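You operate a simulated robot arm through the tools that you are given. There is no shell and no other tool.

You are at the controls of a simulated two-armed robot. One attempt, no reset.

TASK
Unlock and switch on: main, control, fans, drives, then press reset.
Fine: in this order; the padlock goes on the ledge; one press; the ready lamp ends lit.

Only the result counts: the job must be done as asked and must still hold three seconds after the hand-in. Knocking over, shifting, dropping, spilling or breaking anything else fails it.

THE ROBOT
Two 7-joint arms with two-finger parallel grippers on one trunk that stands fixed in place. Base frame: the origin is at the foot of the trunk, x ahead of it, y to its left, z up. Lengths are in mm, angles in degrees, forces in N, time in s.
The left shoulder is at [70, 156, 1013], the right one opposite. Each reaches about 1231 mm from its shoulder. Payload 3.91 kg a hand.
The TCP of each hand is the grasp point between the finger pads, 30 mm short of the fingertips. In the tool frame z runs along the fingers and y along their closing line. Largest opening 110 mm; finger width 20, thickness 10; the body of the gripper, 48 by 112 mm, starts 55 mm behind the TCP.
Orientation is told as [roll, pitch, yaw] about the base's x, y, z axes, in that order, counted from this pose: with the fingers straight down and closing along the base's y, the tool's x points along the base's -x, its y along +y and its z along -z.

THE INTERFACE
- The arms move only by the tool nudge_tool. It takes "left_motion", "right_motion" or both (then of equal length, played together; a hand with none holds still); each is a list of rows, each a list of 6 numbers: the shift along the tool's x, y, z in mm, then the turn, a rotation vector about the tool's x, y, z in degrees. In form: [[dx, dy, dz, ax, ay, az], ...]. A call has 1 to 20 rows; each row shifts and turns the commanded pose from where the row before left it, along the tool's axes as they then stand. "left_jaw" and "right_jaw" are, for a hand that has rows, the opening, from 0 (shut) to 1 (fully open), set as the call begins (left out, the last holds). A row lasts 0.2 s, in which the tool goes at most 50 mm and 8.6 degrees; a call with a longer step from one row to the next is refused whole, and so is a gripper value outside its range. Where a pose cannot be reached the arm comes as near as it can. A force on the tool above 40 N (or 10 N above the force at the start of the call, whichever is more), or a blocked arm, ends the call early, and 0.2 s more pass. The fingers move at their own pace (about 108 mm/s each) and stop on an object; they squeeze with about 42 N. The grip force told is the motor's: it shows also when the fingers shut on nothing. Time passes only in rows, and 0.2 s behind the last, so rows that do not move let the fingers close. It gives the time, the measured TCP pose, the force on the tool (base axes), the opening and the grip force at its end, in the units of the frame above (readings bear some noise), with the torque about the TCP (base axes, N m) and any sound that the robot's microphone picked up.
- Cameras (640 x 400 px; columns grow to the right, rows downward): "scene" is now at [126.8, 47.6, 1247.4]; the picture's right is [0.52, -0.86, 0.00], its down [-0.44, -0.27, -0.86] and it looks along [0.73, 0.44, -0.52] (base axes); focal length 365 px, centre (320, 200). "left" rides on the left gripper at [73, -17, -103] in its tool frame; the picture's right is [0.23, 0.97, 0.00], its down [-0.76, 0.18, -0.62] and it looks along [-0.61, 0.14, 0.78] (tool axes); focal length 222 px, centre (320, 200). "right" rides on the right gripper at [72, 17, -103] in its tool frame; the picture's right is [-0.23, 0.97, 0.00], its down [-0.76, -0.18, -0.62] and it looks along [-0.61, -0.14, 0.78] (tool axes); focal length 222 px, centre (320, 200). There is no depth. A picture from a camera that has moved, and an enlarged one, comes with that camera's place and axes in the base frame and with its lens.
- get_image(camera): a new picture of that camera. The clock stands still meanwhile.
- raise_lower(by): slides the trunk up (or, below 0, down) by that many mm; the arms and the scene camera ride with it, the base frame stays. It gives what a move gives, with no picture.
- head_to(pan, tilt): turns the head with the scene camera to pan (to the left, within 86 degrees either way) and tilt (down, from -29 to 69), counted from straight ahead of the robot. It gives what a move gives.
- inspect(camera, box): a new picture of the part [left, top, right, bottom] of that camera's present view, enlarged. The clock stands still meanwhile.
- job_done(): hands the job in; it is judged then, once.

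Places have to be worked out from the pictures, the camera data and where the tool is seen. Open the grippers and draw the arms clear of the work before you hand the job in, unless the task says otherwise.

The tools are called after ">>>" by a JSON object that holds its "method" and its "body". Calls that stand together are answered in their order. nudge_tool: Moves the arms, as the interface text tells. Its arguments: {"type":"object","properties":{"left_motion":{"type":"array","items":{"type":"array","items":{"type":"number"}}},"left_jaw":{"type":"number"},"right_motion":{"type":"array","items":{"type":"array","items":{"type":"number"}}},"right_jaw":{"type":"number"}},"required":[]} The other tools are called the same way: raise_lower (by) moves the trunk up or down; head_to (pan, tilt) turns the head that bears the scene camera; get_image (camera) takes a picture; inspect (camera, box) takes an enlarged picture of a part of a camera's view; job_done () hands the job in.

At the start:

```text
time_s: 0.0
left_tcp_pos: [435.8, 596.8, 1030.9]
left_tcp_rot: [-0.3, -0.2, 0.0]
left_wrist_force: [-0.1, 0.2, 0.3]
left_torque: [0.04, -0.02, 0.01]
left_gripper_width: 110.1
left_finger_force: 0.0
right_tcp_pos: [711.2, 64.7, 1043.6]
right_tcp_rot: [-0.1, 0.0, 0.1]
right_wrist_force: [0.3, -0.4, 1.0]
right_torque: [0.0, 0.0, -0.02]
right_gripper_width: 110.0
right_finger_force: 0.0
trunk travel left (down, up): [-459.0, 481.0]
head pan, tilt (commanded): [31.1, 31.2]
```

scene: 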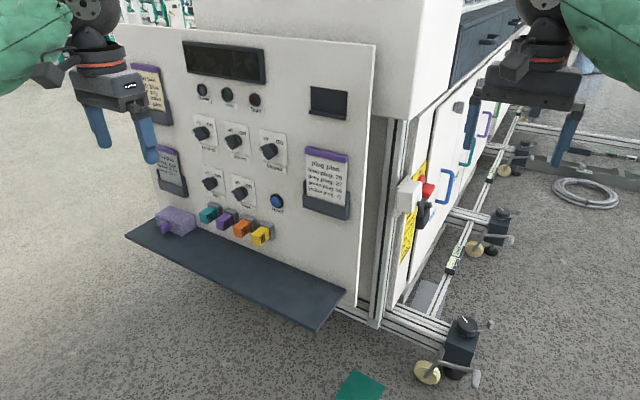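
right: 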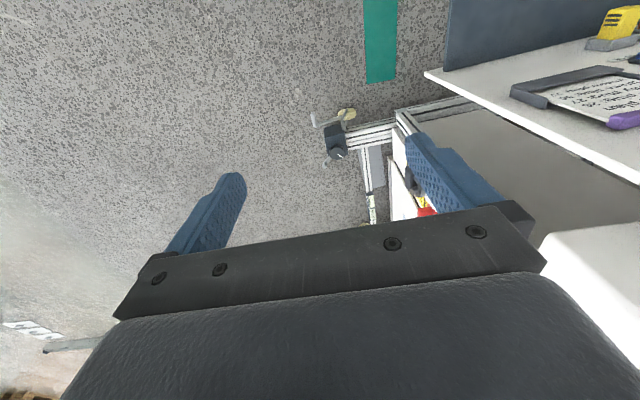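
left: 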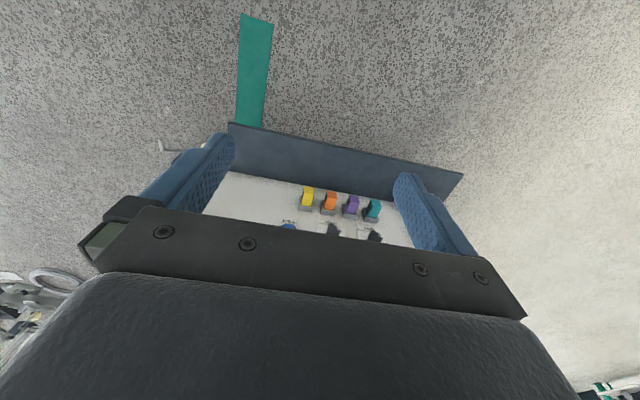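

I'll start by enlarging the scene picture to read the labels on the panel and find the padlock, switches, and lamps.

>>> {"method": "inspect", "body": {"camera": "scene", "box": [120, 30, 280, 130]}}

>>> {"method": "inspect", "body": {"camera": "scene", "box": [130, 130, 290, 250]}}

>>> {"method": "inspect", "body": {"camera": "scene", "box": [240, 70, 380, 220]}}

>>> {"method": "inspect", "body": {"camera": "scene", "box": [370, 130, 500, 280]}}

```text
4.00 times, centred on (200, 80) of scene
camera zoom: at [126.8, 47.6, 1247.4], right [0.52, -0.86, 0.0], down [-0.44, -0.27, -0.86], along [0.73, 0.44, -0.52], focal length 1460 px, centre (800, 680)
```

zoom: 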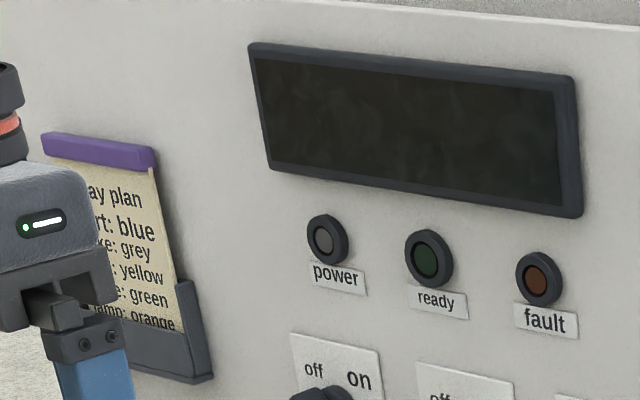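

```text
3.33 times, centred on (210, 190) of scene
camera zoom: at [126.8, 47.6, 1247.4], right [0.52, -0.86, 0.0], down [-0.44, -0.27, -0.86], along [0.73, 0.44, -0.52], focal length 1217 px, centre (687, 233)
```

zoom: 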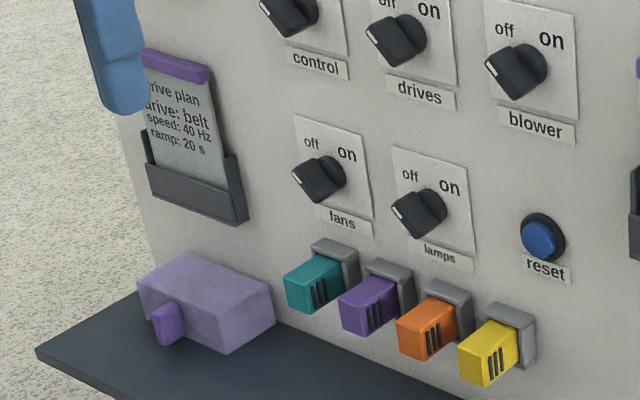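

```text
2.67 times, centred on (310, 145) of scene
camera zoom: at [126.8, 47.6, 1247.4], right [0.52, -0.86, 0.0], down [-0.44, -0.27, -0.86], along [0.73, 0.44, -0.52], focal length 973 px, centre (347, 347)
```

zoom: 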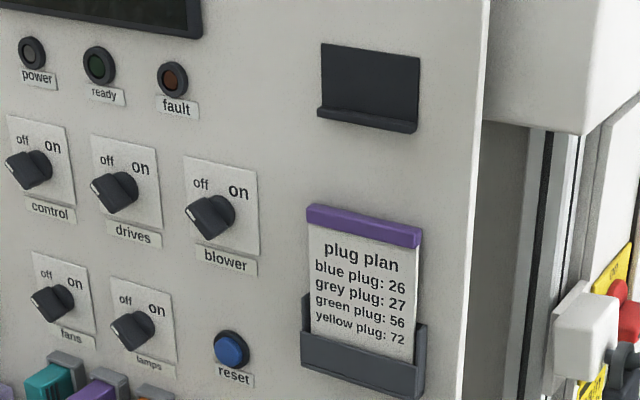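

```text
2.67 times, centred on (435, 205) of scene
camera zoom: at [126.8, 47.6, 1247.4], right [0.52, -0.86, 0.0], down [-0.44, -0.27, -0.86], along [0.73, 0.44, -0.52], focal length 973 px, centre (13, 187)
```

zoom: 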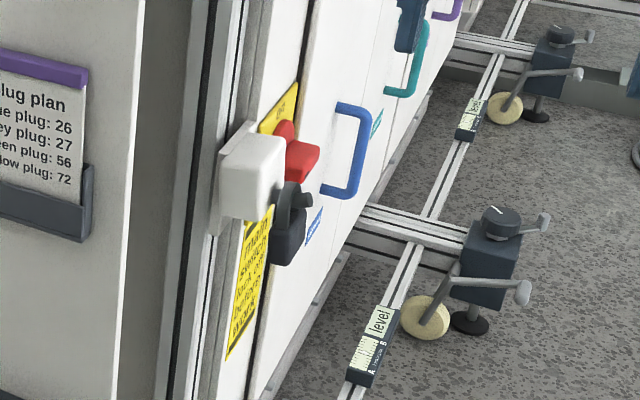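

The panel faces roughly −x with the ledge beneath it, and the main switch with a padlock is on the cabinet's right side near [1020, 240, 765]. I'll zoom in further on these details.

>>> {"method": "inspect", "body": {"camera": "scene", "box": [395, 150, 465, 220]}}

>>> {"method": "inspect", "body": {"camera": "scene", "box": [390, 195, 440, 270]}}

>>> {"method": "inspect", "body": {"camera": "scene", "box": [140, 195, 210, 250]}}

>>> {"method": "inspect", "body": {"camera": "right", "box": [380, 0, 640, 220]}}

>>> {"method": "inspect", "body": {"camera": "left", "box": [180, 110, 480, 260]}}

```text
5.71 times, centred on (430, 185) of scene
camera zoom: at [126.8, 47.6, 1247.4], right [0.52, -0.86, 0.0], down [-0.44, -0.27, -0.86], along [0.73, 0.44, -0.52], focal length 2086 px, centre (-309, 286)
```

zoom: 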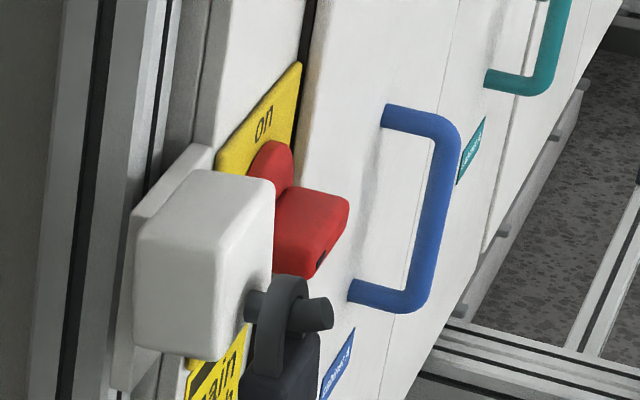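

```text
5.33 times, centred on (415, 232) of scene
camera zoom: at [126.8, 47.6, 1247.4], right [0.52, -0.86, 0.0], down [-0.44, -0.27, -0.86], along [0.73, 0.44, -0.52], focal length 1947 px, centre (-187, 27)
```

zoom: 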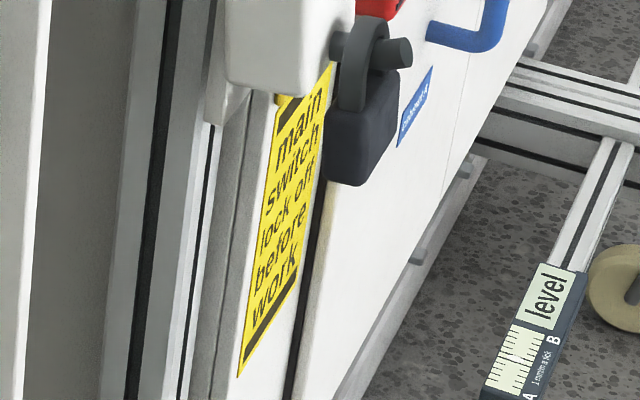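

```text
7.27 times, centred on (175, 222) of scene
camera zoom: at [126.8, 47.6, 1247.4], right [0.52, -0.86, 0.0], down [-0.44, -0.27, -0.86], along [0.73, 0.44, -0.52], focal length 2655 px, centre (1374, 36)
```

zoom: 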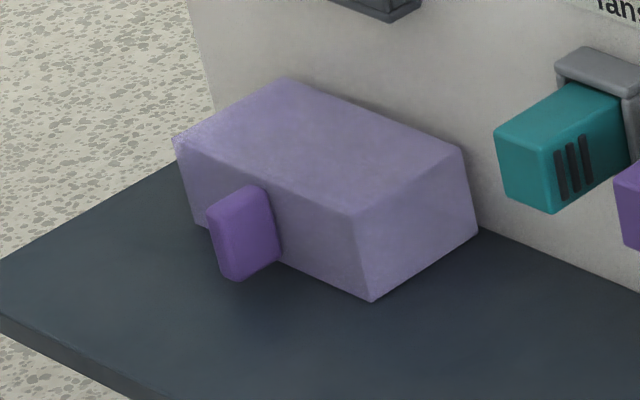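

```text
1.82 times, centred on (510, 110) of right
camera zoom: at [637.4, 81.7, 1147.2], right [0.23, 0.97, 0.0], down [0.76, -0.18, 0.62], along [0.61, -0.14, -0.78], focal length 404 px, centre (-26, 364)
```

zoom: 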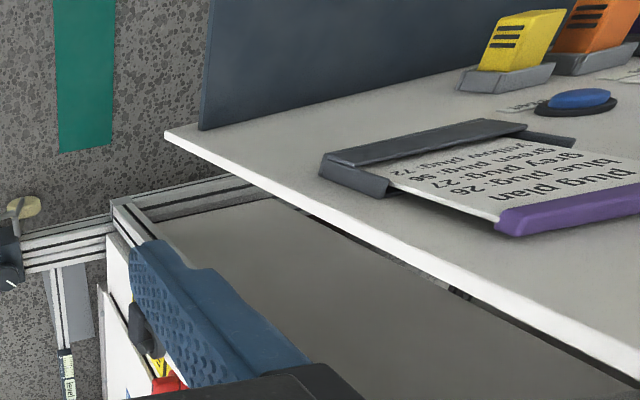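

```text
2.13 times, centred on (330, 185) of left
camera zoom: at [362.4, 580.7, 1133.1], right [-0.23, 0.97, 0.0], down [0.76, 0.18, 0.63], along [0.61, 0.14, -0.78], focal length 474 px, centre (299, 232)
```

zoom: 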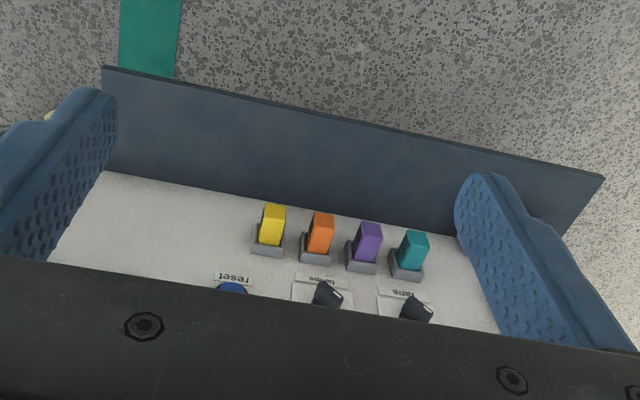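

The padlock hangs on a peg next to a white box and the red handle; I need a closer view of that. I rotate the right hand so its fingers point to +y, in place and clear of everything, to bring its camera to bear.

>>> {"method": "nudge_tool", "body": {"right_motion": [[0, 0, 0, -8.2, 0, 0], [0, 0, 0, -8.2, 0, 0], [0, 0, 0, -8.2, 0, 0], [0, 0, 0, -8.2, 0, 0], [0, 0, 0, -8.2, 0, 0], [0, 0, 0, -8.2, 0, 0], [0, 0, 0, -8.2, 0, 0], [0, 0, 0, -8.2, 0, 0], [0, 0, 0, -8.2, 0, 0], [0, 0, 0, -8.2, 0, 0], [0, 0, 0, -8.0, 0, 0]]}}

>>> {"method": "get_image", "body": {"camera": "right"}}

>>> {"method": "get_image", "body": {"camera": "scene"}}

```text
time_s: 2.4
left_tcp_pos: [435.4, 597.3, 1029.5]
left_tcp_rot: [-0.2, -0.2, 0.1]
left_wrist_force: [-0.3, -0.2, -0.4]
left_torque: [-0.04, -0.01, 0.01]
left_gripper_width: 110.2
left_finger_force: 0.1
right_tcp_pos: [711.1, 64.0, 1045.3]
right_tcp_rot: [90.2, -0.1, 0.1]
right_wrist_force: [-0.2, 0.6, 0.6]
right_torque: [0.0, -0.01, 0.0]
right_gripper_width: 110.0
right_finger_force: 0.0
trunk travel left (down, up): [-459.0, 481.0]
head pan, tilt (commanded): [31.1, 31.2]
```

```text
taken
camera right: at [637.3, -38.8, 1061.2], right [0.23, 0.0, 0.97], down [0.76, -0.62, -0.18], along [0.61, 0.78, -0.14], focal length 222 px, centre (320, 200)
```

right: 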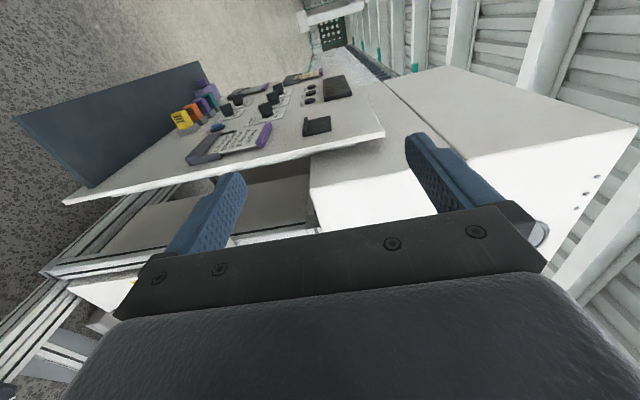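

```text
taken
camera scene: at [127.0, 47.5, 1247.5], right [0.52, -0.86, 0.0], down [-0.44, -0.27, -0.86], along [0.73, 0.44, -0.52], focal length 365 px, centre (320, 200)
```

scene: 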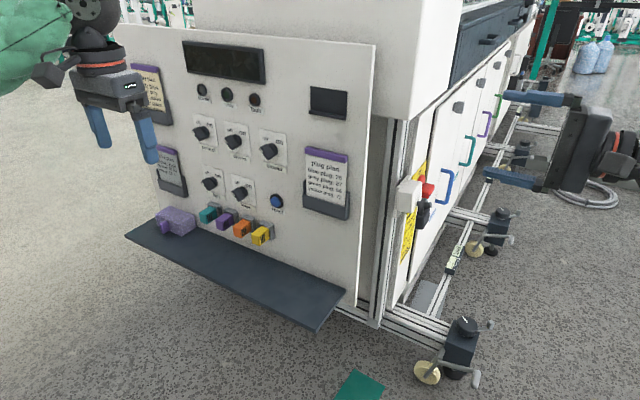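

The hand now points at +y and is well clear. I move it down and forward to around [880, −30, 860] so the camera looks at the main switch from close by.

>>> {"method": "nudge_tool", "body": {"right_motion": [[-28.3, -30.8, -15.7, 0, 0, 0], [-28.3, -30.8, -15.7, 0, 0, 0], [-28.3, -30.8, -15.7, 0, 0, 0], [-28.3, -30.8, -15.7, 0, 0, 0], [-28.3, -30.8, -15.7, 0, 0, 0], [-28.3, -30.8, -15.7, 0, 0, 0]]}}

>>> {"method": "get_image", "body": {"camera": "right"}}

>>> {"method": "inspect", "body": {"camera": "right", "box": [220, 50, 420, 220]}}

>>> {"method": "get_image", "body": {"camera": "scene"}}

```text
time_s: 3.8
left_tcp_pos: [435.8, 597.1, 1030.2]
left_tcp_rot: [-0.1, -0.2, 0.0]
left_wrist_force: [0.3, -0.4, -0.4]
left_torque: [-0.02, 0.03, 0.0]
left_gripper_width: 110.0
left_finger_force: 0.0
right_tcp_pos: [882.2, -31.2, 860.4]
right_tcp_rot: [90.0, 0.0, 0.0]
right_wrist_force: [-0.1, 0.2, 0.6]
right_torque: [0.02, 0.01, -0.04]
right_gripper_width: 110.0
right_finger_force: 0.0
trunk travel left (down, up): [-459.0, 481.0]
head pan, tilt (commanded): [31.1, 31.2]
```

```text
taken
camera right: at [808.6, -134.1, 876.7], right [0.23, 0.0, 0.97], down [0.76, -0.62, -0.18], along [0.61, 0.78, -0.14], focal length 222 px, centre (320, 200)
```

right: 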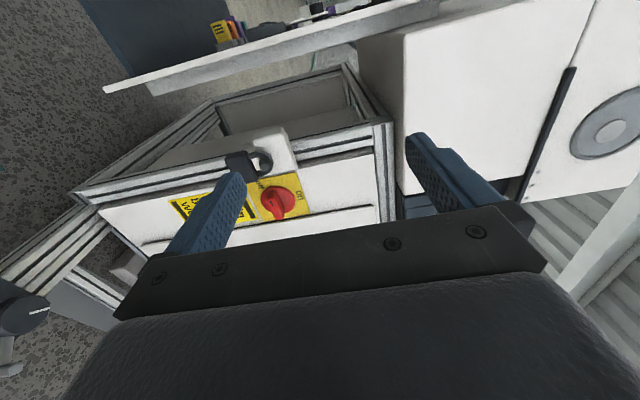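

```text
2.35 times, centred on (320, 135) of right
camera zoom: at [808.6, -134.1, 876.7], right [0.23, 0.0, 0.97], down [0.76, -0.62, -0.18], along [0.61, 0.78, -0.14], focal length 523 px, centre (320, 353)
```

zoom: 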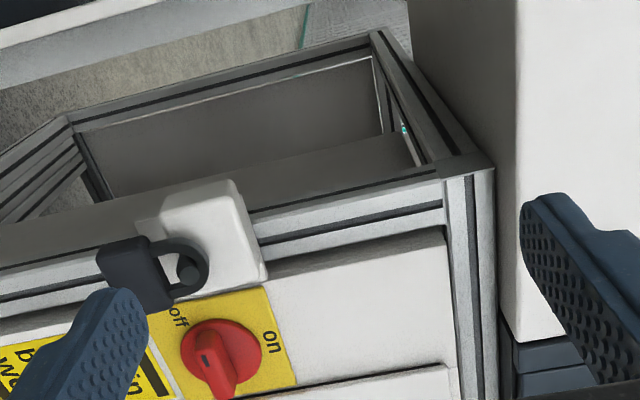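

```text
taken
camera scene: at [127.2, 47.4, 1247.4], right [0.52, -0.86, 0.0], down [-0.44, -0.27, -0.86], along [0.73, 0.44, -0.52], focal length 365 px, centre (320, 200)
```

scene: 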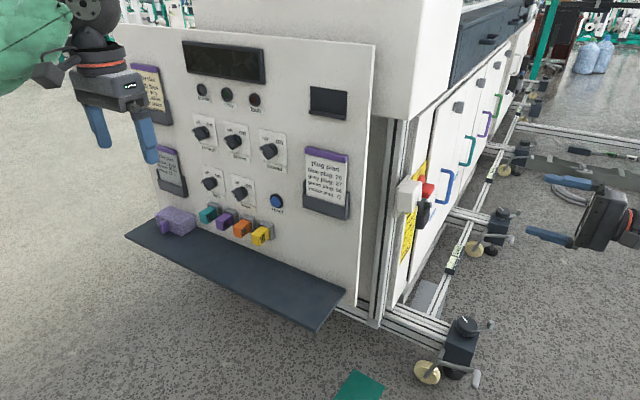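

The padlock's shackle loops around a peg that sticks out toward −y from the white box. Combining both cameras puts the red handle at about [1100, 258, 714], with off to the left and on pointing up. I roll the hand 90° about its axis so its camera is upright for a frontal view.

>>> {"method": "nudge_tool", "body": {"right_motion": [[0, 0, 0, 0, 0, 8.2], [0, 0, 0, 0, 0, 8.2], [0, 0, 0, 0, 0, 8.2], [0, 0, 0, 0, 0, 8.2], [0, 0, 0, 0, 0, 8.2], [0, 0, 0, 0, 0, 8.2], [0, 0, 0, 0, 0, 8.2], [0, 0, 0, 0, 0, 8.2], [0, 0, 0, 0, 0, 8.2], [0, 0, 0, 0, 0, 8.2], [0, 0, 0, 0, 0, 8.0]]}}

>>> {"method": "get_image", "body": {"camera": "right"}}

```text
time_s: 6.2
left_tcp_pos: [435.6, 597.3, 1030.8]
left_tcp_rot: [-0.1, -0.3, -0.1]
left_wrist_force: [-0.3, -0.3, 0.6]
left_torque: [0.0, -0.02, 0.02]
left_gripper_width: 110.0
left_finger_force: 0.1
right_tcp_pos: [881.6, -29.0, 859.4]
right_tcp_rot: [-94.3, 90.0, 175.5]
right_wrist_force: [0.2, 0.0, -0.6]
right_torque: [-0.01, -0.02, -0.02]
right_gripper_width: 109.7
right_finger_force: 0.2
trunk travel left (down, up): [-459.0, 481.0]
head pan, tilt (commanded): [31.1, 31.2]
```

```text
taken
camera right: at [896.5, -132.0, 931.8], right [0.97, 0.0, -0.23], down [-0.18, -0.62, -0.76], along [-0.14, 0.78, -0.61], focal length 222 px, centre (320, 200)
```

right: 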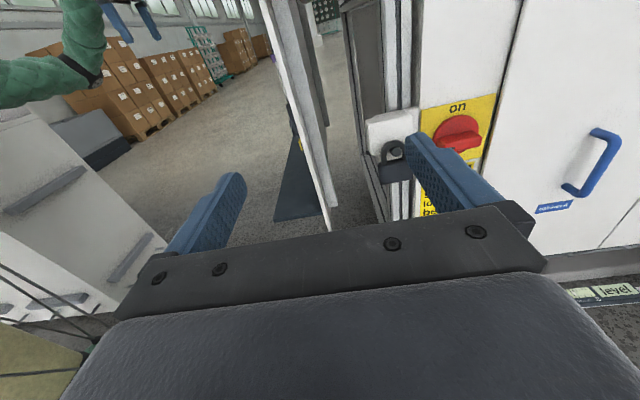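

The view is upright now. I'll take a zoom of the switch here, then move further along +x to look at it squarely.

>>> {"method": "inspect", "body": {"camera": "right", "box": [350, 80, 510, 220]}}

>>> {"method": "nudge_tool", "body": {"right_motion": [[-19.8, 39.6, -10, 0, 0, 0], [-19.8, 39.6, -10, 0, 0, 0], [-19.8, 39.6, -10, 0, 0, 0], [-19.8, 39.6, -10, 0, 0, 0], [-19.8, 39.6, -10, 0, 0, 0]]}}

>>> {"method": "get_image", "body": {"camera": "right"}}

>>> {"method": "inspect", "body": {"camera": "right", "box": [220, 60, 400, 200]}}

```text
2.86 times, centred on (430, 150) of right
camera zoom: at [896.5, -132.0, 931.8], right [0.97, 0.0, -0.23], down [-0.18, -0.62, -0.76], along [-0.14, 0.78, -0.61], focal length 635 px, centre (6, 343)
```

zoom: 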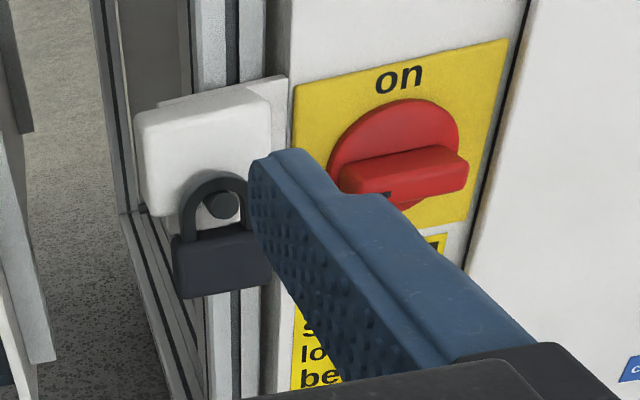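

```text
time_s: 7.4
left_tcp_pos: [433.9, 597.7, 1029.1]
left_tcp_rot: [-0.1, -0.3, -0.1]
left_wrist_force: [-0.6, 0.5, -0.4]
left_torque: [-0.1, -0.03, -0.02]
left_gripper_width: 109.9
left_finger_force: 0.1
right_tcp_pos: [1077.3, -81.5, 759.9]
right_tcp_rot: [65.5, 89.9, -24.4]
right_wrist_force: [-0.9, 0.3, -2.1]
right_torque: [0.16, 0.01, -0.05]
right_gripper_width: 110.0
right_finger_force: 0.1
trunk travel left (down, up): [-459.0, 481.0]
head pan, tilt (commanded): [31.1, 31.2]
```

```text
taken
camera right: at [1092.9, -183.9, 833.5], right [0.97, 0.0, -0.23], down [-0.18, -0.62, -0.76], along [-0.14, 0.78, -0.61], focal length 222 px, centre (320, 200)
```

right: 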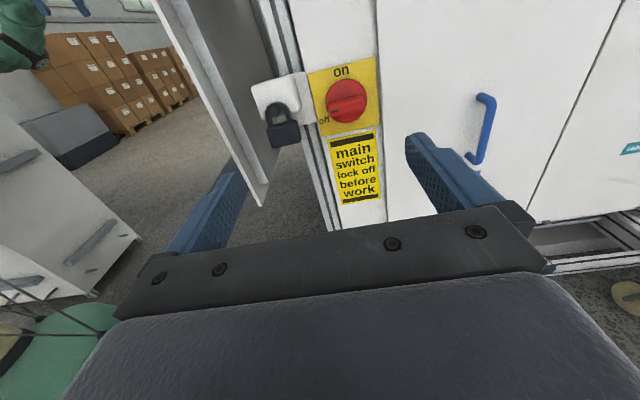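

```text
2.86 times, centred on (310, 130) of right
camera zoom: at [1092.9, -183.9, 833.5], right [0.97, 0.0, -0.23], down [-0.18, -0.62, -0.76], along [-0.14, 0.78, -0.61], focal length 635 px, centre (349, 400)
```

zoom: 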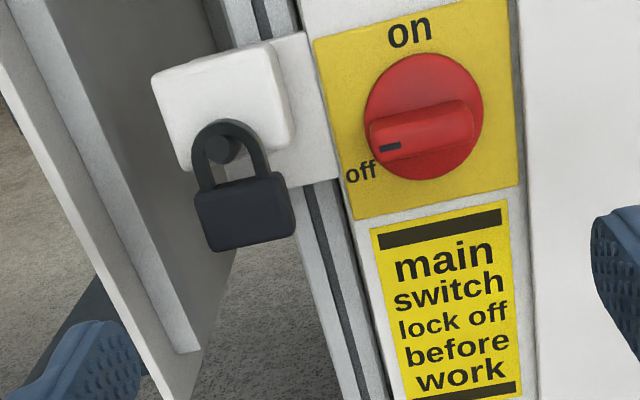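

Triangulating from the two views gives these positions:
- Peg end: [985, 226, 729].
- Padlock body: [986, 235, 680].
- Handle disc: [1116, 288, 703].
- Ledge top: z ≈ 495, x 650–796, y 369–1143.

The handle is far out for the right arm, so I lower the trunk 250 mm to gain reach. Both hands have clear space below.

>>> {"method": "raise_lower", "body": {"by": -250}}

>>> {"method": "get_image", "body": {"camera": "scene"}}

>>> {"method": "get_image", "body": {"camera": "right"}}

>>> {"method": "get_image", "body": {"camera": "left"}}

```text
time_s: 10.0
left_tcp_pos: [435.0, 597.2, 780.7]
left_tcp_rot: [-0.2, -0.2, -0.1]
left_wrist_force: [-0.1, -0.7, -0.1]
left_torque: [-0.04, 0.02, 0.0]
left_gripper_width: 110.2
left_finger_force: 0.1
right_tcp_pos: [1079.3, -81.7, 510.8]
right_tcp_rot: [-19.5, 90.0, -109.4]
right_wrist_force: [0.5, 0.0, 0.6]
right_torque: [0.0, 0.01, 0.01]
right_gripper_width: 110.1
right_finger_force: 0.0
trunk travel left (down, up): [-209.0, 731.0]
head pan, tilt (commanded): [31.1, 31.2]
```

```text
taken
camera scene: at [126.6, 47.4, 997.5], right [0.52, -0.86, 0.0], down [-0.44, -0.27, -0.86], along [0.73, 0.44, -0.52], focal length 365 px, centre (320, 200)
```

scene: 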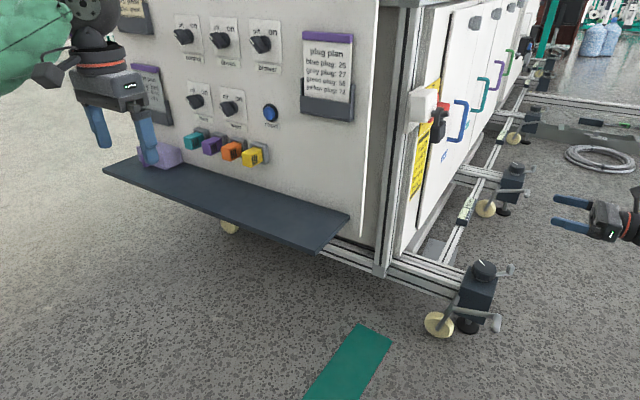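

```text
taken
camera right: at [1094.4, -184.7, 583.1], right [0.97, 0.0, -0.23], down [-0.18, -0.62, -0.76], along [-0.14, 0.78, -0.61], focal length 222 px, centre (320, 200)
```

right: 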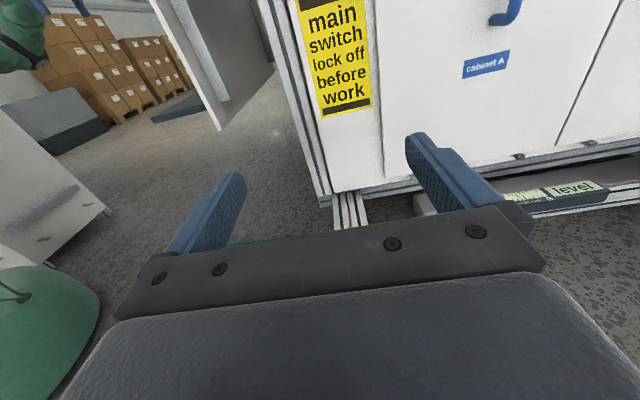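

```text
taken
camera left: at [362.3, 580.6, 883.3], right [-0.23, 0.97, 0.0], down [0.76, 0.18, 0.63], along [0.61, 0.14, -0.78], focal length 222 px, centre (320, 200)
```

left: 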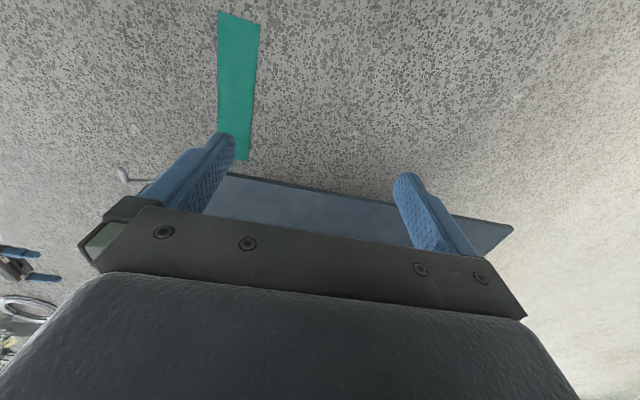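

All clear after lowering. I bring the right hand up in front of the padlock, stopping at about [986, 90, 690] (about 100 mm short of it), to see it close up.

>>> {"method": "nudge_tool", "body": {"right_motion": [[29.8, -15.5, 28.7, 0, 0, 0], [29.8, -15.5, 28.7, 0, 0, 0], [29.8, -15.5, 28.7, 0, 0, 0], [29.8, -15.5, 28.7, 0, 0, 0], [29.8, -15.5, 28.7, 0, 0, 0], [29.8, -15.5, 28.7, 0, 0, 0]]}}

>>> {"method": "get_image", "body": {"camera": "right"}}

>>> {"method": "inspect", "body": {"camera": "right", "box": [240, 20, 440, 160]}}

>>> {"method": "inspect", "body": {"camera": "scene", "box": [390, 70, 480, 150]}}

```text
time_s: 11.4
left_tcp_pos: [434.9, 596.7, 780.6]
left_tcp_rot: [-0.2, -0.2, 0.1]
left_wrist_force: [0.1, 1.1, -0.2]
left_torque: [-0.01, 0.01, -0.02]
left_gripper_width: 109.8
left_finger_force: 0.1
right_tcp_pos: [988.1, 89.6, 688.7]
right_tcp_rot: [-80.1, 89.9, -170.1]
right_wrist_force: [-0.3, 0.2, 0.6]
right_torque: [0.01, 0.0, 0.02]
right_gripper_width: 109.9
right_finger_force: 0.1
trunk travel left (down, up): [-209.0, 731.0]
head pan, tilt (commanded): [31.1, 31.2]
```

```text
taken
camera right: at [1003.6, -12.8, 760.2], right [0.97, 0.0, -0.23], down [-0.18, -0.62, -0.76], along [-0.14, 0.78, -0.61], focal length 222 px, centre (320, 200)
```

right: 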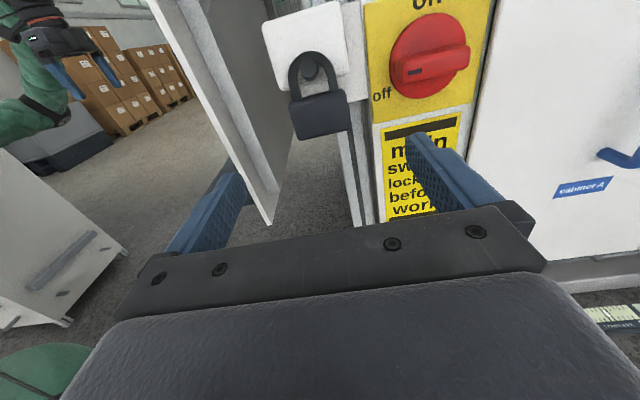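

```text
2.86 times, centred on (340, 90) of right
camera zoom: at [1003.6, -12.8, 760.2], right [0.97, 0.0, -0.23], down [-0.18, -0.62, -0.76], along [-0.14, 0.78, -0.61], focal length 635 px, centre (263, 514)
```

zoom: 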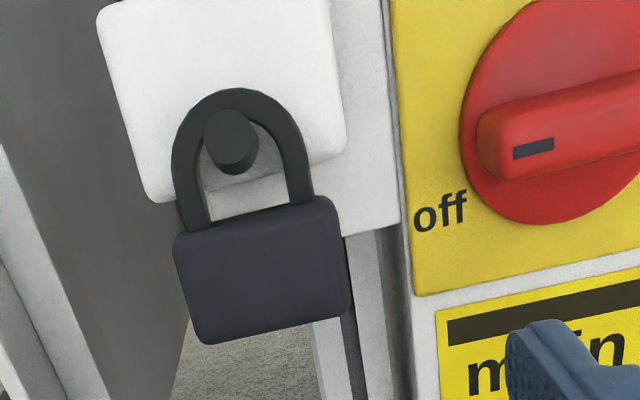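

```text
5.00 times, centred on (435, 110) of scene
camera zoom: at [126.6, 47.5, 997.4], right [0.52, -0.86, 0.0], down [-0.44, -0.27, -0.86], along [0.73, 0.44, -0.52], focal length 1825 px, centre (-255, 650)
```

zoom: 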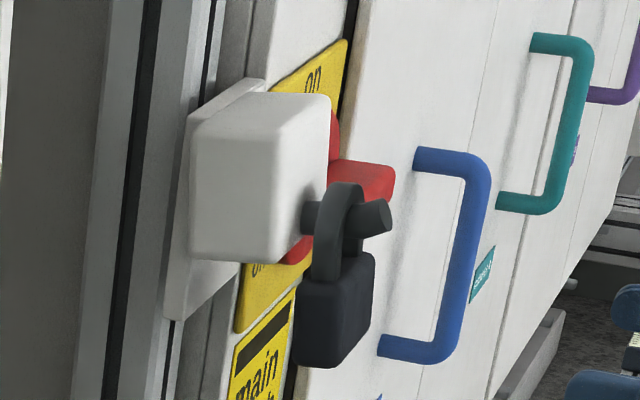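

The padlock hangs on a plain peg along −y. Its body spans roughly x 953–1017, z 659–702, y 231–252, and the peg axis is at about x 985, z 729. I narrow the jaw a little and advance to just short of the body, then check.

>>> {"method": "nudge_tool", "body": {"right_motion": [[-1.9, -0.6, 25, 0, 0, 0], [-1.9, -0.6, 25, 0, 0, 0], [-1.9, -0.6, 25, 0, 0, 0], [-1.9, -0.6, 25, 0, 0, 0]], "right_jaw": 0.8}}

>>> {"method": "get_image", "body": {"camera": "right"}}

>>> {"method": "inspect", "body": {"camera": "scene", "box": [380, 60, 500, 160]}}

```text
time_s: 12.4
left_tcp_pos: [434.9, 596.4, 780.4]
left_tcp_rot: [-0.3, -0.2, -0.1]
left_wrist_force: [0.4, 0.7, -0.4]
left_torque: [-0.02, -0.01, -0.01]
left_gripper_width: 110.0
left_finger_force: 0.1
right_tcp_pos: [985.4, 189.4, 681.3]
right_tcp_rot: [20.1, 89.9, -69.9]
right_wrist_force: [-0.3, 0.2, -0.2]
right_torque: [-0.03, 0.02, -0.04]
right_gripper_width: 88.0
right_finger_force: 0.1
trunk travel left (down, up): [-209.0, 731.0]
head pan, tilt (commanded): [31.1, 31.2]
```

```text
taken
camera right: at [999.8, 86.5, 753.0], right [0.97, 0.0, -0.23], down [-0.18, -0.62, -0.76], along [-0.14, 0.78, -0.61], focal length 222 px, centre (320, 200)
```

right: 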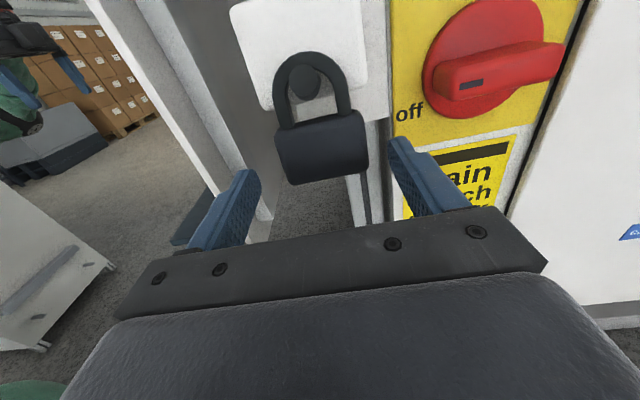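

```text
4.00 times, centred on (440, 110) of scene
camera zoom: at [126.7, 47.5, 997.4], right [0.52, -0.86, 0.0], down [-0.44, -0.27, -0.86], along [0.73, 0.44, -0.52], focal length 1460 px, centre (-160, 560)
```

zoom: 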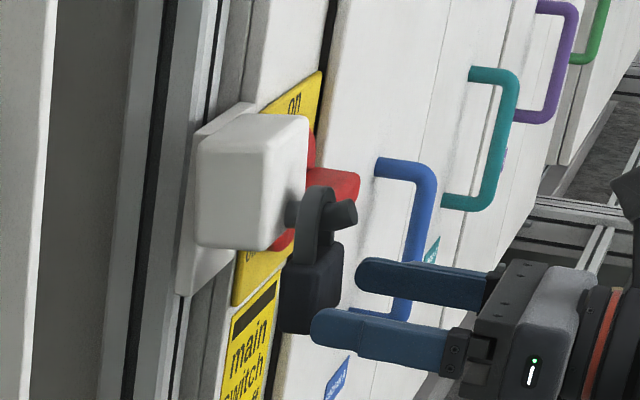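

The padlock sits centred between the open fingers. I advance the last 33 mm so the fingertips end flush with the padlock's back, without touching the box behind.

>>> {"method": "nudge_tool", "body": {"right_motion": [[0.5, 0.5, 11, 0, 0, 0], [0.5, 0.3, 11, 0, 0, 0], [0, 0, 11, 0, 0, 0]]}}

>>> {"method": "get_image", "body": {"camera": "right"}}

>>> {"method": "inspect", "body": {"camera": "scene", "box": [400, 80, 480, 150]}}

```text
time_s: 13.2
left_tcp_pos: [435.9, 597.2, 780.1]
left_tcp_rot: [-0.2, -0.2, 0.0]
left_wrist_force: [0.2, 0.0, 0.2]
left_torque: [-0.01, -0.05, 0.02]
left_gripper_width: 110.1
left_finger_force: 0.0
right_tcp_pos: [985.5, 223.0, 681.6]
right_tcp_rot: [-60.9, 90.1, -150.9]
right_wrist_force: [-0.2, -0.5, 0.7]
right_torque: [-0.02, 0.01, -0.01]
right_gripper_width: 87.8
right_finger_force: 0.0
trunk travel left (down, up): [-209.0, 731.0]
head pan, tilt (commanded): [31.1, 31.2]
```

```text
taken
camera right: at [1000.4, 120.2, 754.3], right [0.97, 0.0, -0.23], down [-0.18, -0.62, -0.76], along [-0.14, 0.78, -0.61], focal length 222 px, centre (320, 200)
```

right: 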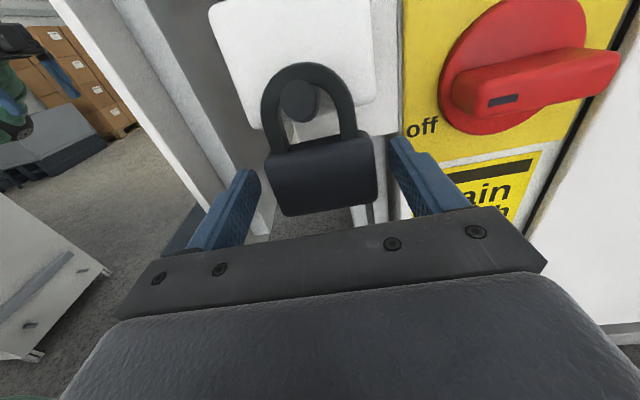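

```text
5.71 times, centred on (440, 115) of scene
camera zoom: at [126.7, 47.5, 997.4], right [0.52, -0.86, 0.0], down [-0.44, -0.27, -0.86], along [0.73, 0.44, -0.52], focal length 2086 px, centre (-366, 686)
```

zoom: 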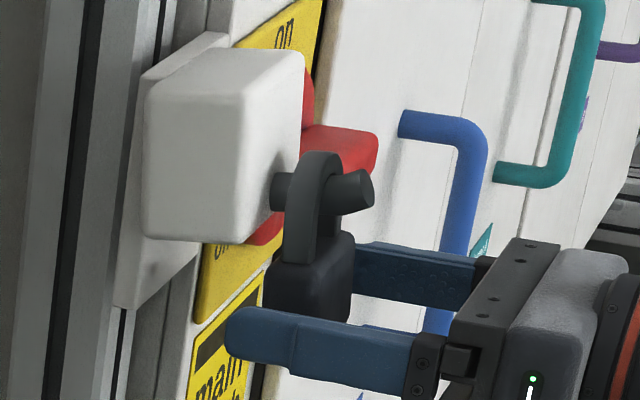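

Using the finger tip as a reference, I place the padlock body at y ≈ 225–245, so my tips stick out about 8 mm behind it. I back off 5 mm and then close on it.

>>> {"method": "nudge_tool", "body": {"right_motion": [[0, 0, -5, 0, 0, 0], [0, 0, 0, 0, 0, 0]]}}

>>> {"method": "nudge_tool", "body": {"right_motion": [[0, 0, 0, 0, 0, 0], [0, 0, 0, 0, 0, 0], [0, 0, 0, 0, 0, 0]], "right_jaw": 0}}

>>> {"method": "get_image", "body": {"camera": "right"}}

>>> {"method": "inspect", "body": {"camera": "scene", "box": [400, 80, 480, 150]}}

```text
time_s: 13.8
left_tcp_pos: [434.1, 596.6, 779.9]
left_tcp_rot: [-0.2, -0.2, -0.1]
left_wrist_force: [-0.8, -0.5, 0.7]
left_torque: [0.03, -0.01, 0.03]
left_gripper_width: 109.9
left_finger_force: 0.1
right_tcp_pos: [984.8, 218.6, 682.7]
right_tcp_rot: [-49.5, 90.0, -139.4]
right_wrist_force: [-0.1, -0.5, -0.5]
right_torque: [0.01, -0.02, 0.0]
right_gripper_width: 87.9
right_finger_force: 0.0
trunk travel left (down, up): [-209.0, 731.0]
head pan, tilt (commanded): [31.1, 31.2]
```

```text
time_s: 14.6
left_tcp_pos: [435.2, 597.2, 779.9]
left_tcp_rot: [-0.2, -0.2, -0.1]
left_wrist_force: [-0.3, -0.5, -0.3]
left_torque: [-0.03, 0.0, 0.02]
left_gripper_width: 110.0
left_finger_force: 0.0
right_tcp_pos: [983.8, 219.1, 683.4]
right_tcp_rot: [-42.6, 89.9, -132.7]
right_wrist_force: [0.8, 0.3, 0.8]
right_torque: [-0.03, 0.04, -0.01]
right_gripper_width: 62.2
right_finger_force: 42.4
trunk travel left (down, up): [-209.0, 731.0]
head pan, tilt (commanded): [31.1, 31.2]
```

```text
taken
camera right: at [1000.3, 115.6, 754.6], right [0.97, 0.0, -0.23], down [-0.18, -0.62, -0.76], along [-0.14, 0.78, -0.61], focal length 222 px, centre (320, 200)
```

right: 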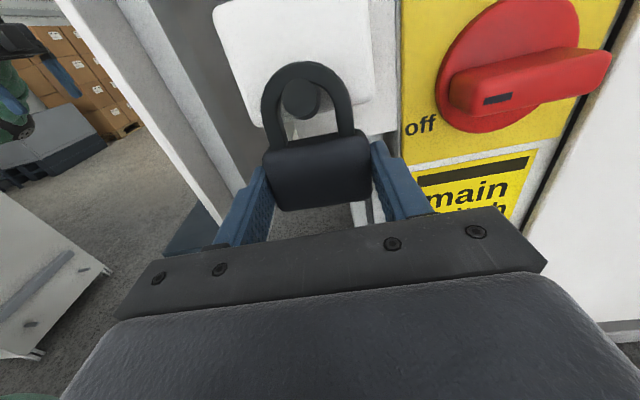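

```text
5.71 times, centred on (440, 115) of scene
camera zoom: at [126.8, 47.6, 997.4], right [0.52, -0.86, 0.0], down [-0.44, -0.27, -0.86], along [0.73, 0.44, -0.52], focal length 2086 px, centre (-366, 686)
```

zoom: 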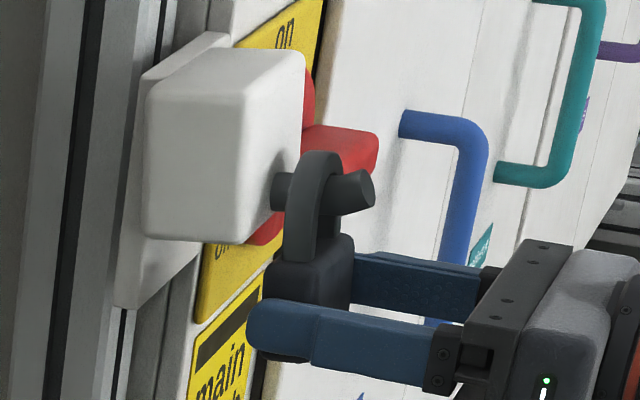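

The padlock is held (62 mm wide, 42 N). I lift it 7 mm to take the shackle off the peg's top, then draw it straight back along −y.

>>> {"method": "nudge_tool", "body": {"right_motion": [[3.5, 0, 0, 0, 0, 0], [3.5, 0, 0, 0, 0, 0]]}}

>>> {"method": "nudge_tool", "body": {"right_motion": [[0, 0, -10, 0, 0, 0], [0, 0, -12, 0, 0, 0], [0, 0, -14, 0, 0, 0], [0, 0, -20, 0, 0, 0]]}}

>>> {"method": "get_image", "body": {"camera": "right"}}

>>> {"method": "inspect", "body": {"camera": "scene", "box": [400, 80, 500, 160]}}

```text
time_s: 15.2
left_tcp_pos: [434.8, 596.9, 780.7]
left_tcp_rot: [-0.3, -0.2, 0.0]
left_wrist_force: [0.1, 0.2, 0.3]
left_torque: [0.02, 0.02, 0.01]
left_gripper_width: 110.2
left_finger_force: 0.2
right_tcp_pos: [984.7, 217.9, 689.5]
right_tcp_rot: [-8.7, 90.0, -98.7]
right_wrist_force: [0.2, 0.4, -1.8]
right_torque: [-0.01, 0.01, -0.02]
right_gripper_width: 62.1
right_finger_force: 41.9
trunk travel left (down, up): [-209.0, 731.0]
head pan, tilt (commanded): [31.1, 31.2]
```

```text
time_s: 16.2
left_tcp_pos: [435.4, 597.0, 780.1]
left_tcp_rot: [-0.1, -0.1, 0.1]
left_wrist_force: [0.6, 0.0, -0.3]
left_torque: [-0.01, -0.01, 0.0]
left_gripper_width: 110.0
left_finger_force: 0.1
right_tcp_pos: [984.1, 162.4, 690.1]
right_tcp_rot: [3.5, 90.0, -86.4]
right_wrist_force: [-0.3, -0.5, -2.0]
right_torque: [-0.07, -0.02, 0.01]
right_gripper_width: 61.7
right_finger_force: 42.5
trunk travel left (down, up): [-209.0, 731.0]
head pan, tilt (commanded): [31.1, 31.2]
```

```text
taken
camera right: at [1000.3, 59.6, 762.1], right [0.97, 0.0, -0.23], down [-0.18, -0.62, -0.76], along [-0.14, 0.78, -0.61], focal length 222 px, centre (320, 200)
```

right: 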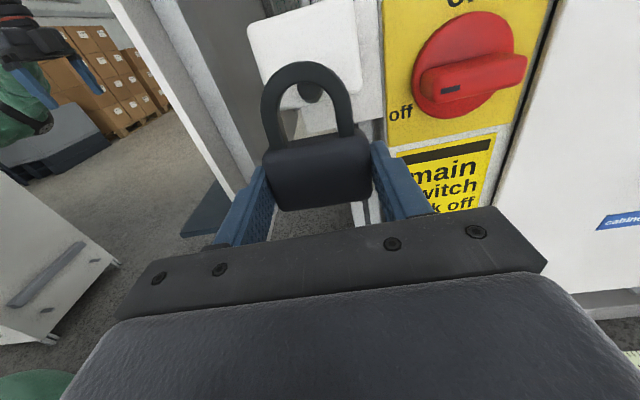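

```text
5.00 times, centred on (450, 120) of scene
camera zoom: at [126.8, 47.7, 997.4], right [0.52, -0.86, 0.0], down [-0.44, -0.27, -0.86], along [0.73, 0.44, -0.52], focal length 1825 px, centre (-330, 600)
```

zoom: 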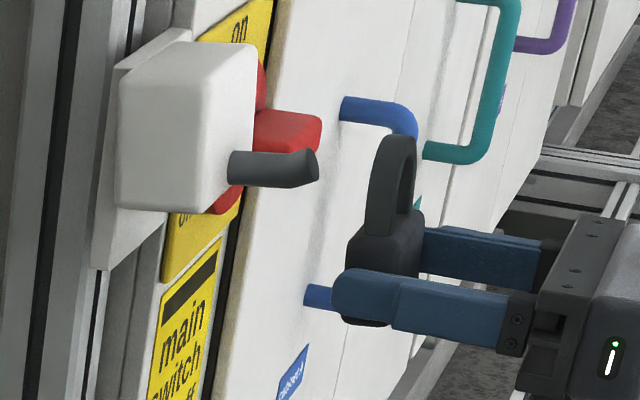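

The padlock is free of the peg and firmly held. I back it away from the cabinet and bring it toward the front-right of the panel, clear of everything.

>>> {"method": "nudge_tool", "body": {"right_motion": [[0, 0, -40, 0, 0, 0], [0, 0, -40, 0, 0, 0], [0, -20, -40, 0, 0, 0], [0, -40, -25, 0, 0, 0], [0, -45, 0, 0, 0, 0], [5, -45, 0, 0, 0, 0], [5, -45, 0, 0, 0, 0], [5, -45, 0, 0, 0, 0]]}}

>>> {"method": "get_image", "body": {"camera": "scene"}}

```text
time_s: 18.0
left_tcp_pos: [435.3, 597.4, 779.7]
left_tcp_rot: [-0.2, -0.2, 0.0]
left_wrist_force: [1.0, 0.1, 0.3]
left_torque: [-0.03, 0.01, 0.02]
left_gripper_width: 110.0
left_finger_force: 0.0
right_tcp_pos: [741.1, 16.5, 704.8]
right_tcp_rot: [-88.2, 90.1, -178.0]
right_wrist_force: [-0.6, -0.1, -2.2]
right_torque: [0.0, 0.01, 0.0]
right_gripper_width: 61.9
right_finger_force: 42.1
trunk travel left (down, up): [-209.0, 731.0]
head pan, tilt (commanded): [31.1, 31.2]
```

```text
taken
camera scene: at [126.8, 47.6, 997.4], right [0.52, -0.86, 0.0], down [-0.44, -0.27, -0.86], along [0.73, 0.44, -0.52], focal length 365 px, centre (320, 200)
```

scene: 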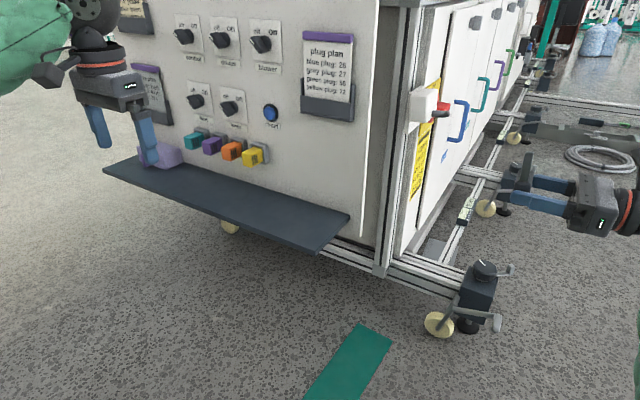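

Now I swing the fingers (and padlock) down by rotating about the tool's y axis, in free space.

>>> {"method": "nudge_tool", "body": {"right_motion": [[0, 0, 0, 0, -8.2, 0], [0, 0, 0, 0, -8.2, 0], [0, 0, 0, 0, -8.2, 0], [0, 0, 0, 0, -8.2, 0], [0, 0, 0, 0, -8.2, 0], [0, 0, 0, 0, -8.2, 0], [0, 0, 0, 0, -8.2, 0], [0, 0, 0, 0, -8.2, 0], [0, 0, 0, 0, -8.2, 0], [0, 0, 0, 0, -8.2, 0], [0, 0, 0, 0, -8.0, 0]]}}

>>> {"method": "get_image", "body": {"camera": "right"}}

```text
time_s: 20.4
left_tcp_pos: [434.8, 596.8, 780.5]
left_tcp_rot: [-0.2, -0.2, 0.1]
left_wrist_force: [0.6, 1.0, -0.2]
left_torque: [0.02, -0.02, 0.02]
left_gripper_width: 110.1
left_finger_force: 0.1
right_tcp_pos: [745.1, 18.5, 706.2]
right_tcp_rot: [-0.1, -0.2, -90.0]
right_wrist_force: [0.8, -0.5, -1.7]
right_torque: [-0.04, -0.02, 0.0]
right_gripper_width: 61.9
right_finger_force: 42.0
trunk travel left (down, up): [-209.0, 731.0]
head pan, tilt (commanded): [31.1, 31.2]
```

```text
taken
camera right: at [759.9, 90.3, 808.2], right [0.97, -0.23, 0.0], down [-0.18, -0.76, 0.63], along [-0.14, -0.61, -0.78], focal length 222 px, centre (320, 200)
```

right: 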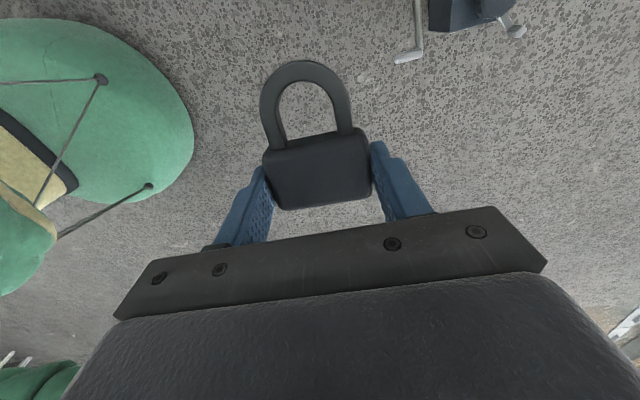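

The padlock points down as intended. Next, I yaw the hand 90° so the fingers close along y and the shackle will point toward the robot.

>>> {"method": "nudge_tool", "body": {"right_motion": [[0, 0, 0, 0, 0, -8.2], [0, 0, 0, 0, 0, -8.2], [0, 0, 0, 0, 0, -8.2], [0, 0, 0, 0, 0, -8.2], [0, 0, 0, 0, 0, -8.2], [0, 0, 0, 0, 0, -8.2], [0, 0, 0, 0, 0, -8.2], [0, 0, 0, 0, 0, -8.2], [0, 0, 0, 0, 0, -8.2], [0, 0, 0, 0, 0, -8.2], [0, 0, 0, 0, 0, -8.0]]}}

>>> {"method": "get_image", "body": {"camera": "right"}}

>>> {"method": "get_image", "body": {"camera": "scene"}}

```text
time_s: 22.8
left_tcp_pos: [434.9, 596.0, 780.9]
left_tcp_rot: [-0.2, -0.1, -0.1]
left_wrist_force: [-0.3, 0.3, -1.0]
left_torque: [0.02, -0.01, -0.01]
left_gripper_width: 109.9
left_finger_force: 0.1
right_tcp_pos: [744.0, 18.2, 704.9]
right_tcp_rot: [0.0, 0.0, 0.2]
right_wrist_force: [1.2, -0.2, -2.5]
right_torque: [-0.01, 0.01, -0.02]
right_gripper_width: 61.7
right_finger_force: 42.3
trunk travel left (down, up): [-209.0, 731.0]
head pan, tilt (commanded): [31.1, 31.2]
```

```text
taken
camera right: at [670.4, 34.3, 808.0], right [0.22, 0.97, 0.0], down [0.76, -0.18, 0.62], along [0.61, -0.14, -0.78], focal length 222 px, centre (320, 200)
```

right: 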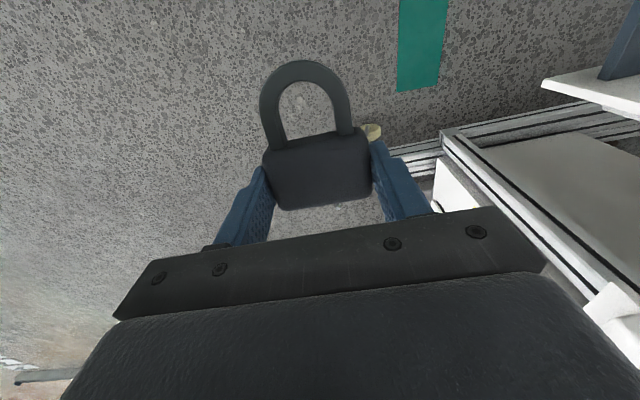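

```text
taken
camera scene: at [126.8, 47.5, 997.4], right [0.52, -0.86, 0.0], down [-0.44, -0.27, -0.86], along [0.73, 0.44, -0.52], focal length 365 px, centre (320, 200)
```

scene: 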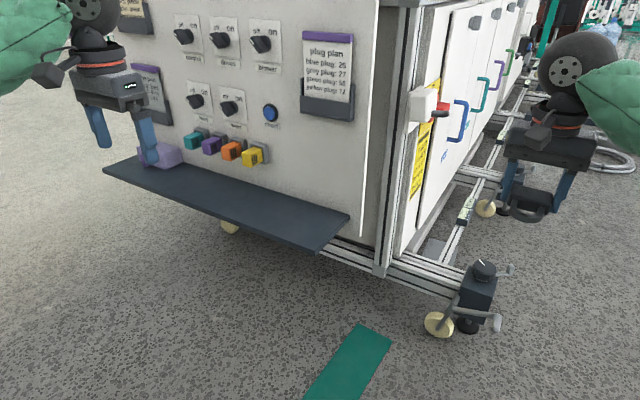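

Working out the clearances, the wrist would come close to the card holder (x ≈ 770, y 366–490, z ≥ 740) if I place the padlock in this orientation. I'll turn back so the shackle points along +y, which lets the hand stay further from the panel at x ≈ 698.

>>> {"method": "nudge_tool", "body": {"right_motion": [[0, 0, 0, 0, 0, 8.2], [0, 0, 0, 0, 0, 8.2], [0, 0, 0, 0, 0, 8.2], [0, 0, 0, 0, 0, 8.2], [0, 0, 0, 0, 0, 8.2], [0, 0, 0, 0, 0, 8.2], [0, 0, 0, 0, 0, 8.2], [0, 0, 0, 0, 0, 8.2], [0, 0, 0, 0, 0, 8.2], [0, 0, 0, 0, 0, 8.2], [0, 0, 0, 0, 0, 8.0]]}}

>>> {"method": "nudge_tool", "body": {"right_motion": [[42.2, -9.2, 4, 0, 0, 0], [42.2, -9.2, 4, 0, 0, 0], [42.2, -9.2, 4, 0, 0, 0], [42.2, -9.2, 4, 0, 0, 0], [42.2, -9.2, 4, 0, 0, 0]]}}

>>> {"method": "get_image", "body": {"camera": "scene"}}

>>> {"method": "get_image", "body": {"camera": "right"}}

```text
time_s: 25.2
left_tcp_pos: [436.6, 596.6, 780.0]
left_tcp_rot: [0.0, -0.2, 0.1]
left_wrist_force: [-0.5, -0.3, 1.1]
left_torque: [0.0, 0.02, 0.02]
left_gripper_width: 110.0
left_finger_force: 0.1
right_tcp_pos: [743.7, 16.7, 702.7]
right_tcp_rot: [0.0, -0.1, -90.1]
right_wrist_force: [0.0, -0.2, -2.9]
right_torque: [0.01, 0.02, 0.01]
right_gripper_width: 61.8
right_finger_force: 41.0
trunk travel left (down, up): [-209.0, 731.0]
head pan, tilt (commanded): [31.1, 31.2]
```

```text
time_s: 26.4
left_tcp_pos: [434.4, 596.3, 780.7]
left_tcp_rot: [-0.2, -0.1, -0.1]
left_wrist_force: [-0.9, 0.6, -0.2]
left_torque: [-0.01, 0.0, 0.03]
left_gripper_width: 109.8
left_finger_force: 0.0
right_tcp_pos: [698.7, 228.6, 684.4]
right_tcp_rot: [0.0, 0.1, -89.9]
right_wrist_force: [0.2, -0.9, -3.1]
right_torque: [0.0, 0.01, 0.01]
right_gripper_width: 61.7
right_finger_force: 42.1
trunk travel left (down, up): [-209.0, 731.0]
head pan, tilt (commanded): [31.1, 31.2]
```

```text
taken
camera scene: at [126.8, 47.5, 997.3], right [0.52, -0.86, 0.0], down [-0.44, -0.27, -0.86], along [0.73, 0.44, -0.52], focal length 365 px, centre (320, 200)
```

scene: 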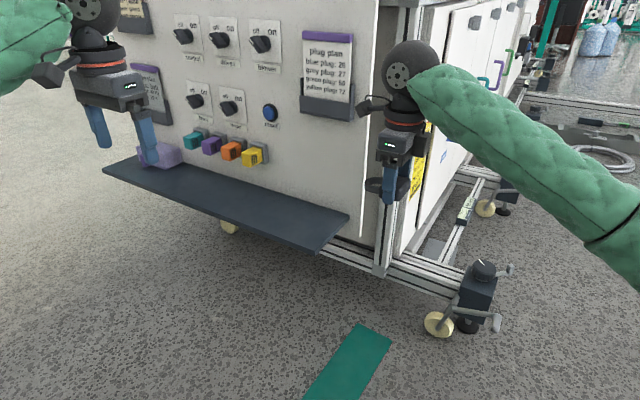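

```text
taken
camera right: at [714.0, 301.2, 788.1], right [0.97, -0.23, 0.0], down [-0.18, -0.76, 0.62], along [-0.14, -0.61, -0.78], focal length 222 px, centre (320, 200)
```

right: 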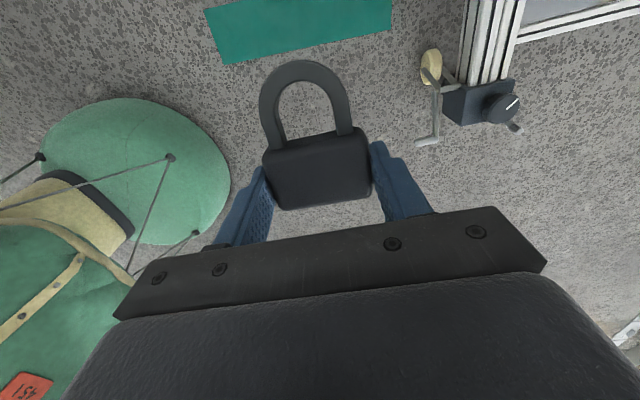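

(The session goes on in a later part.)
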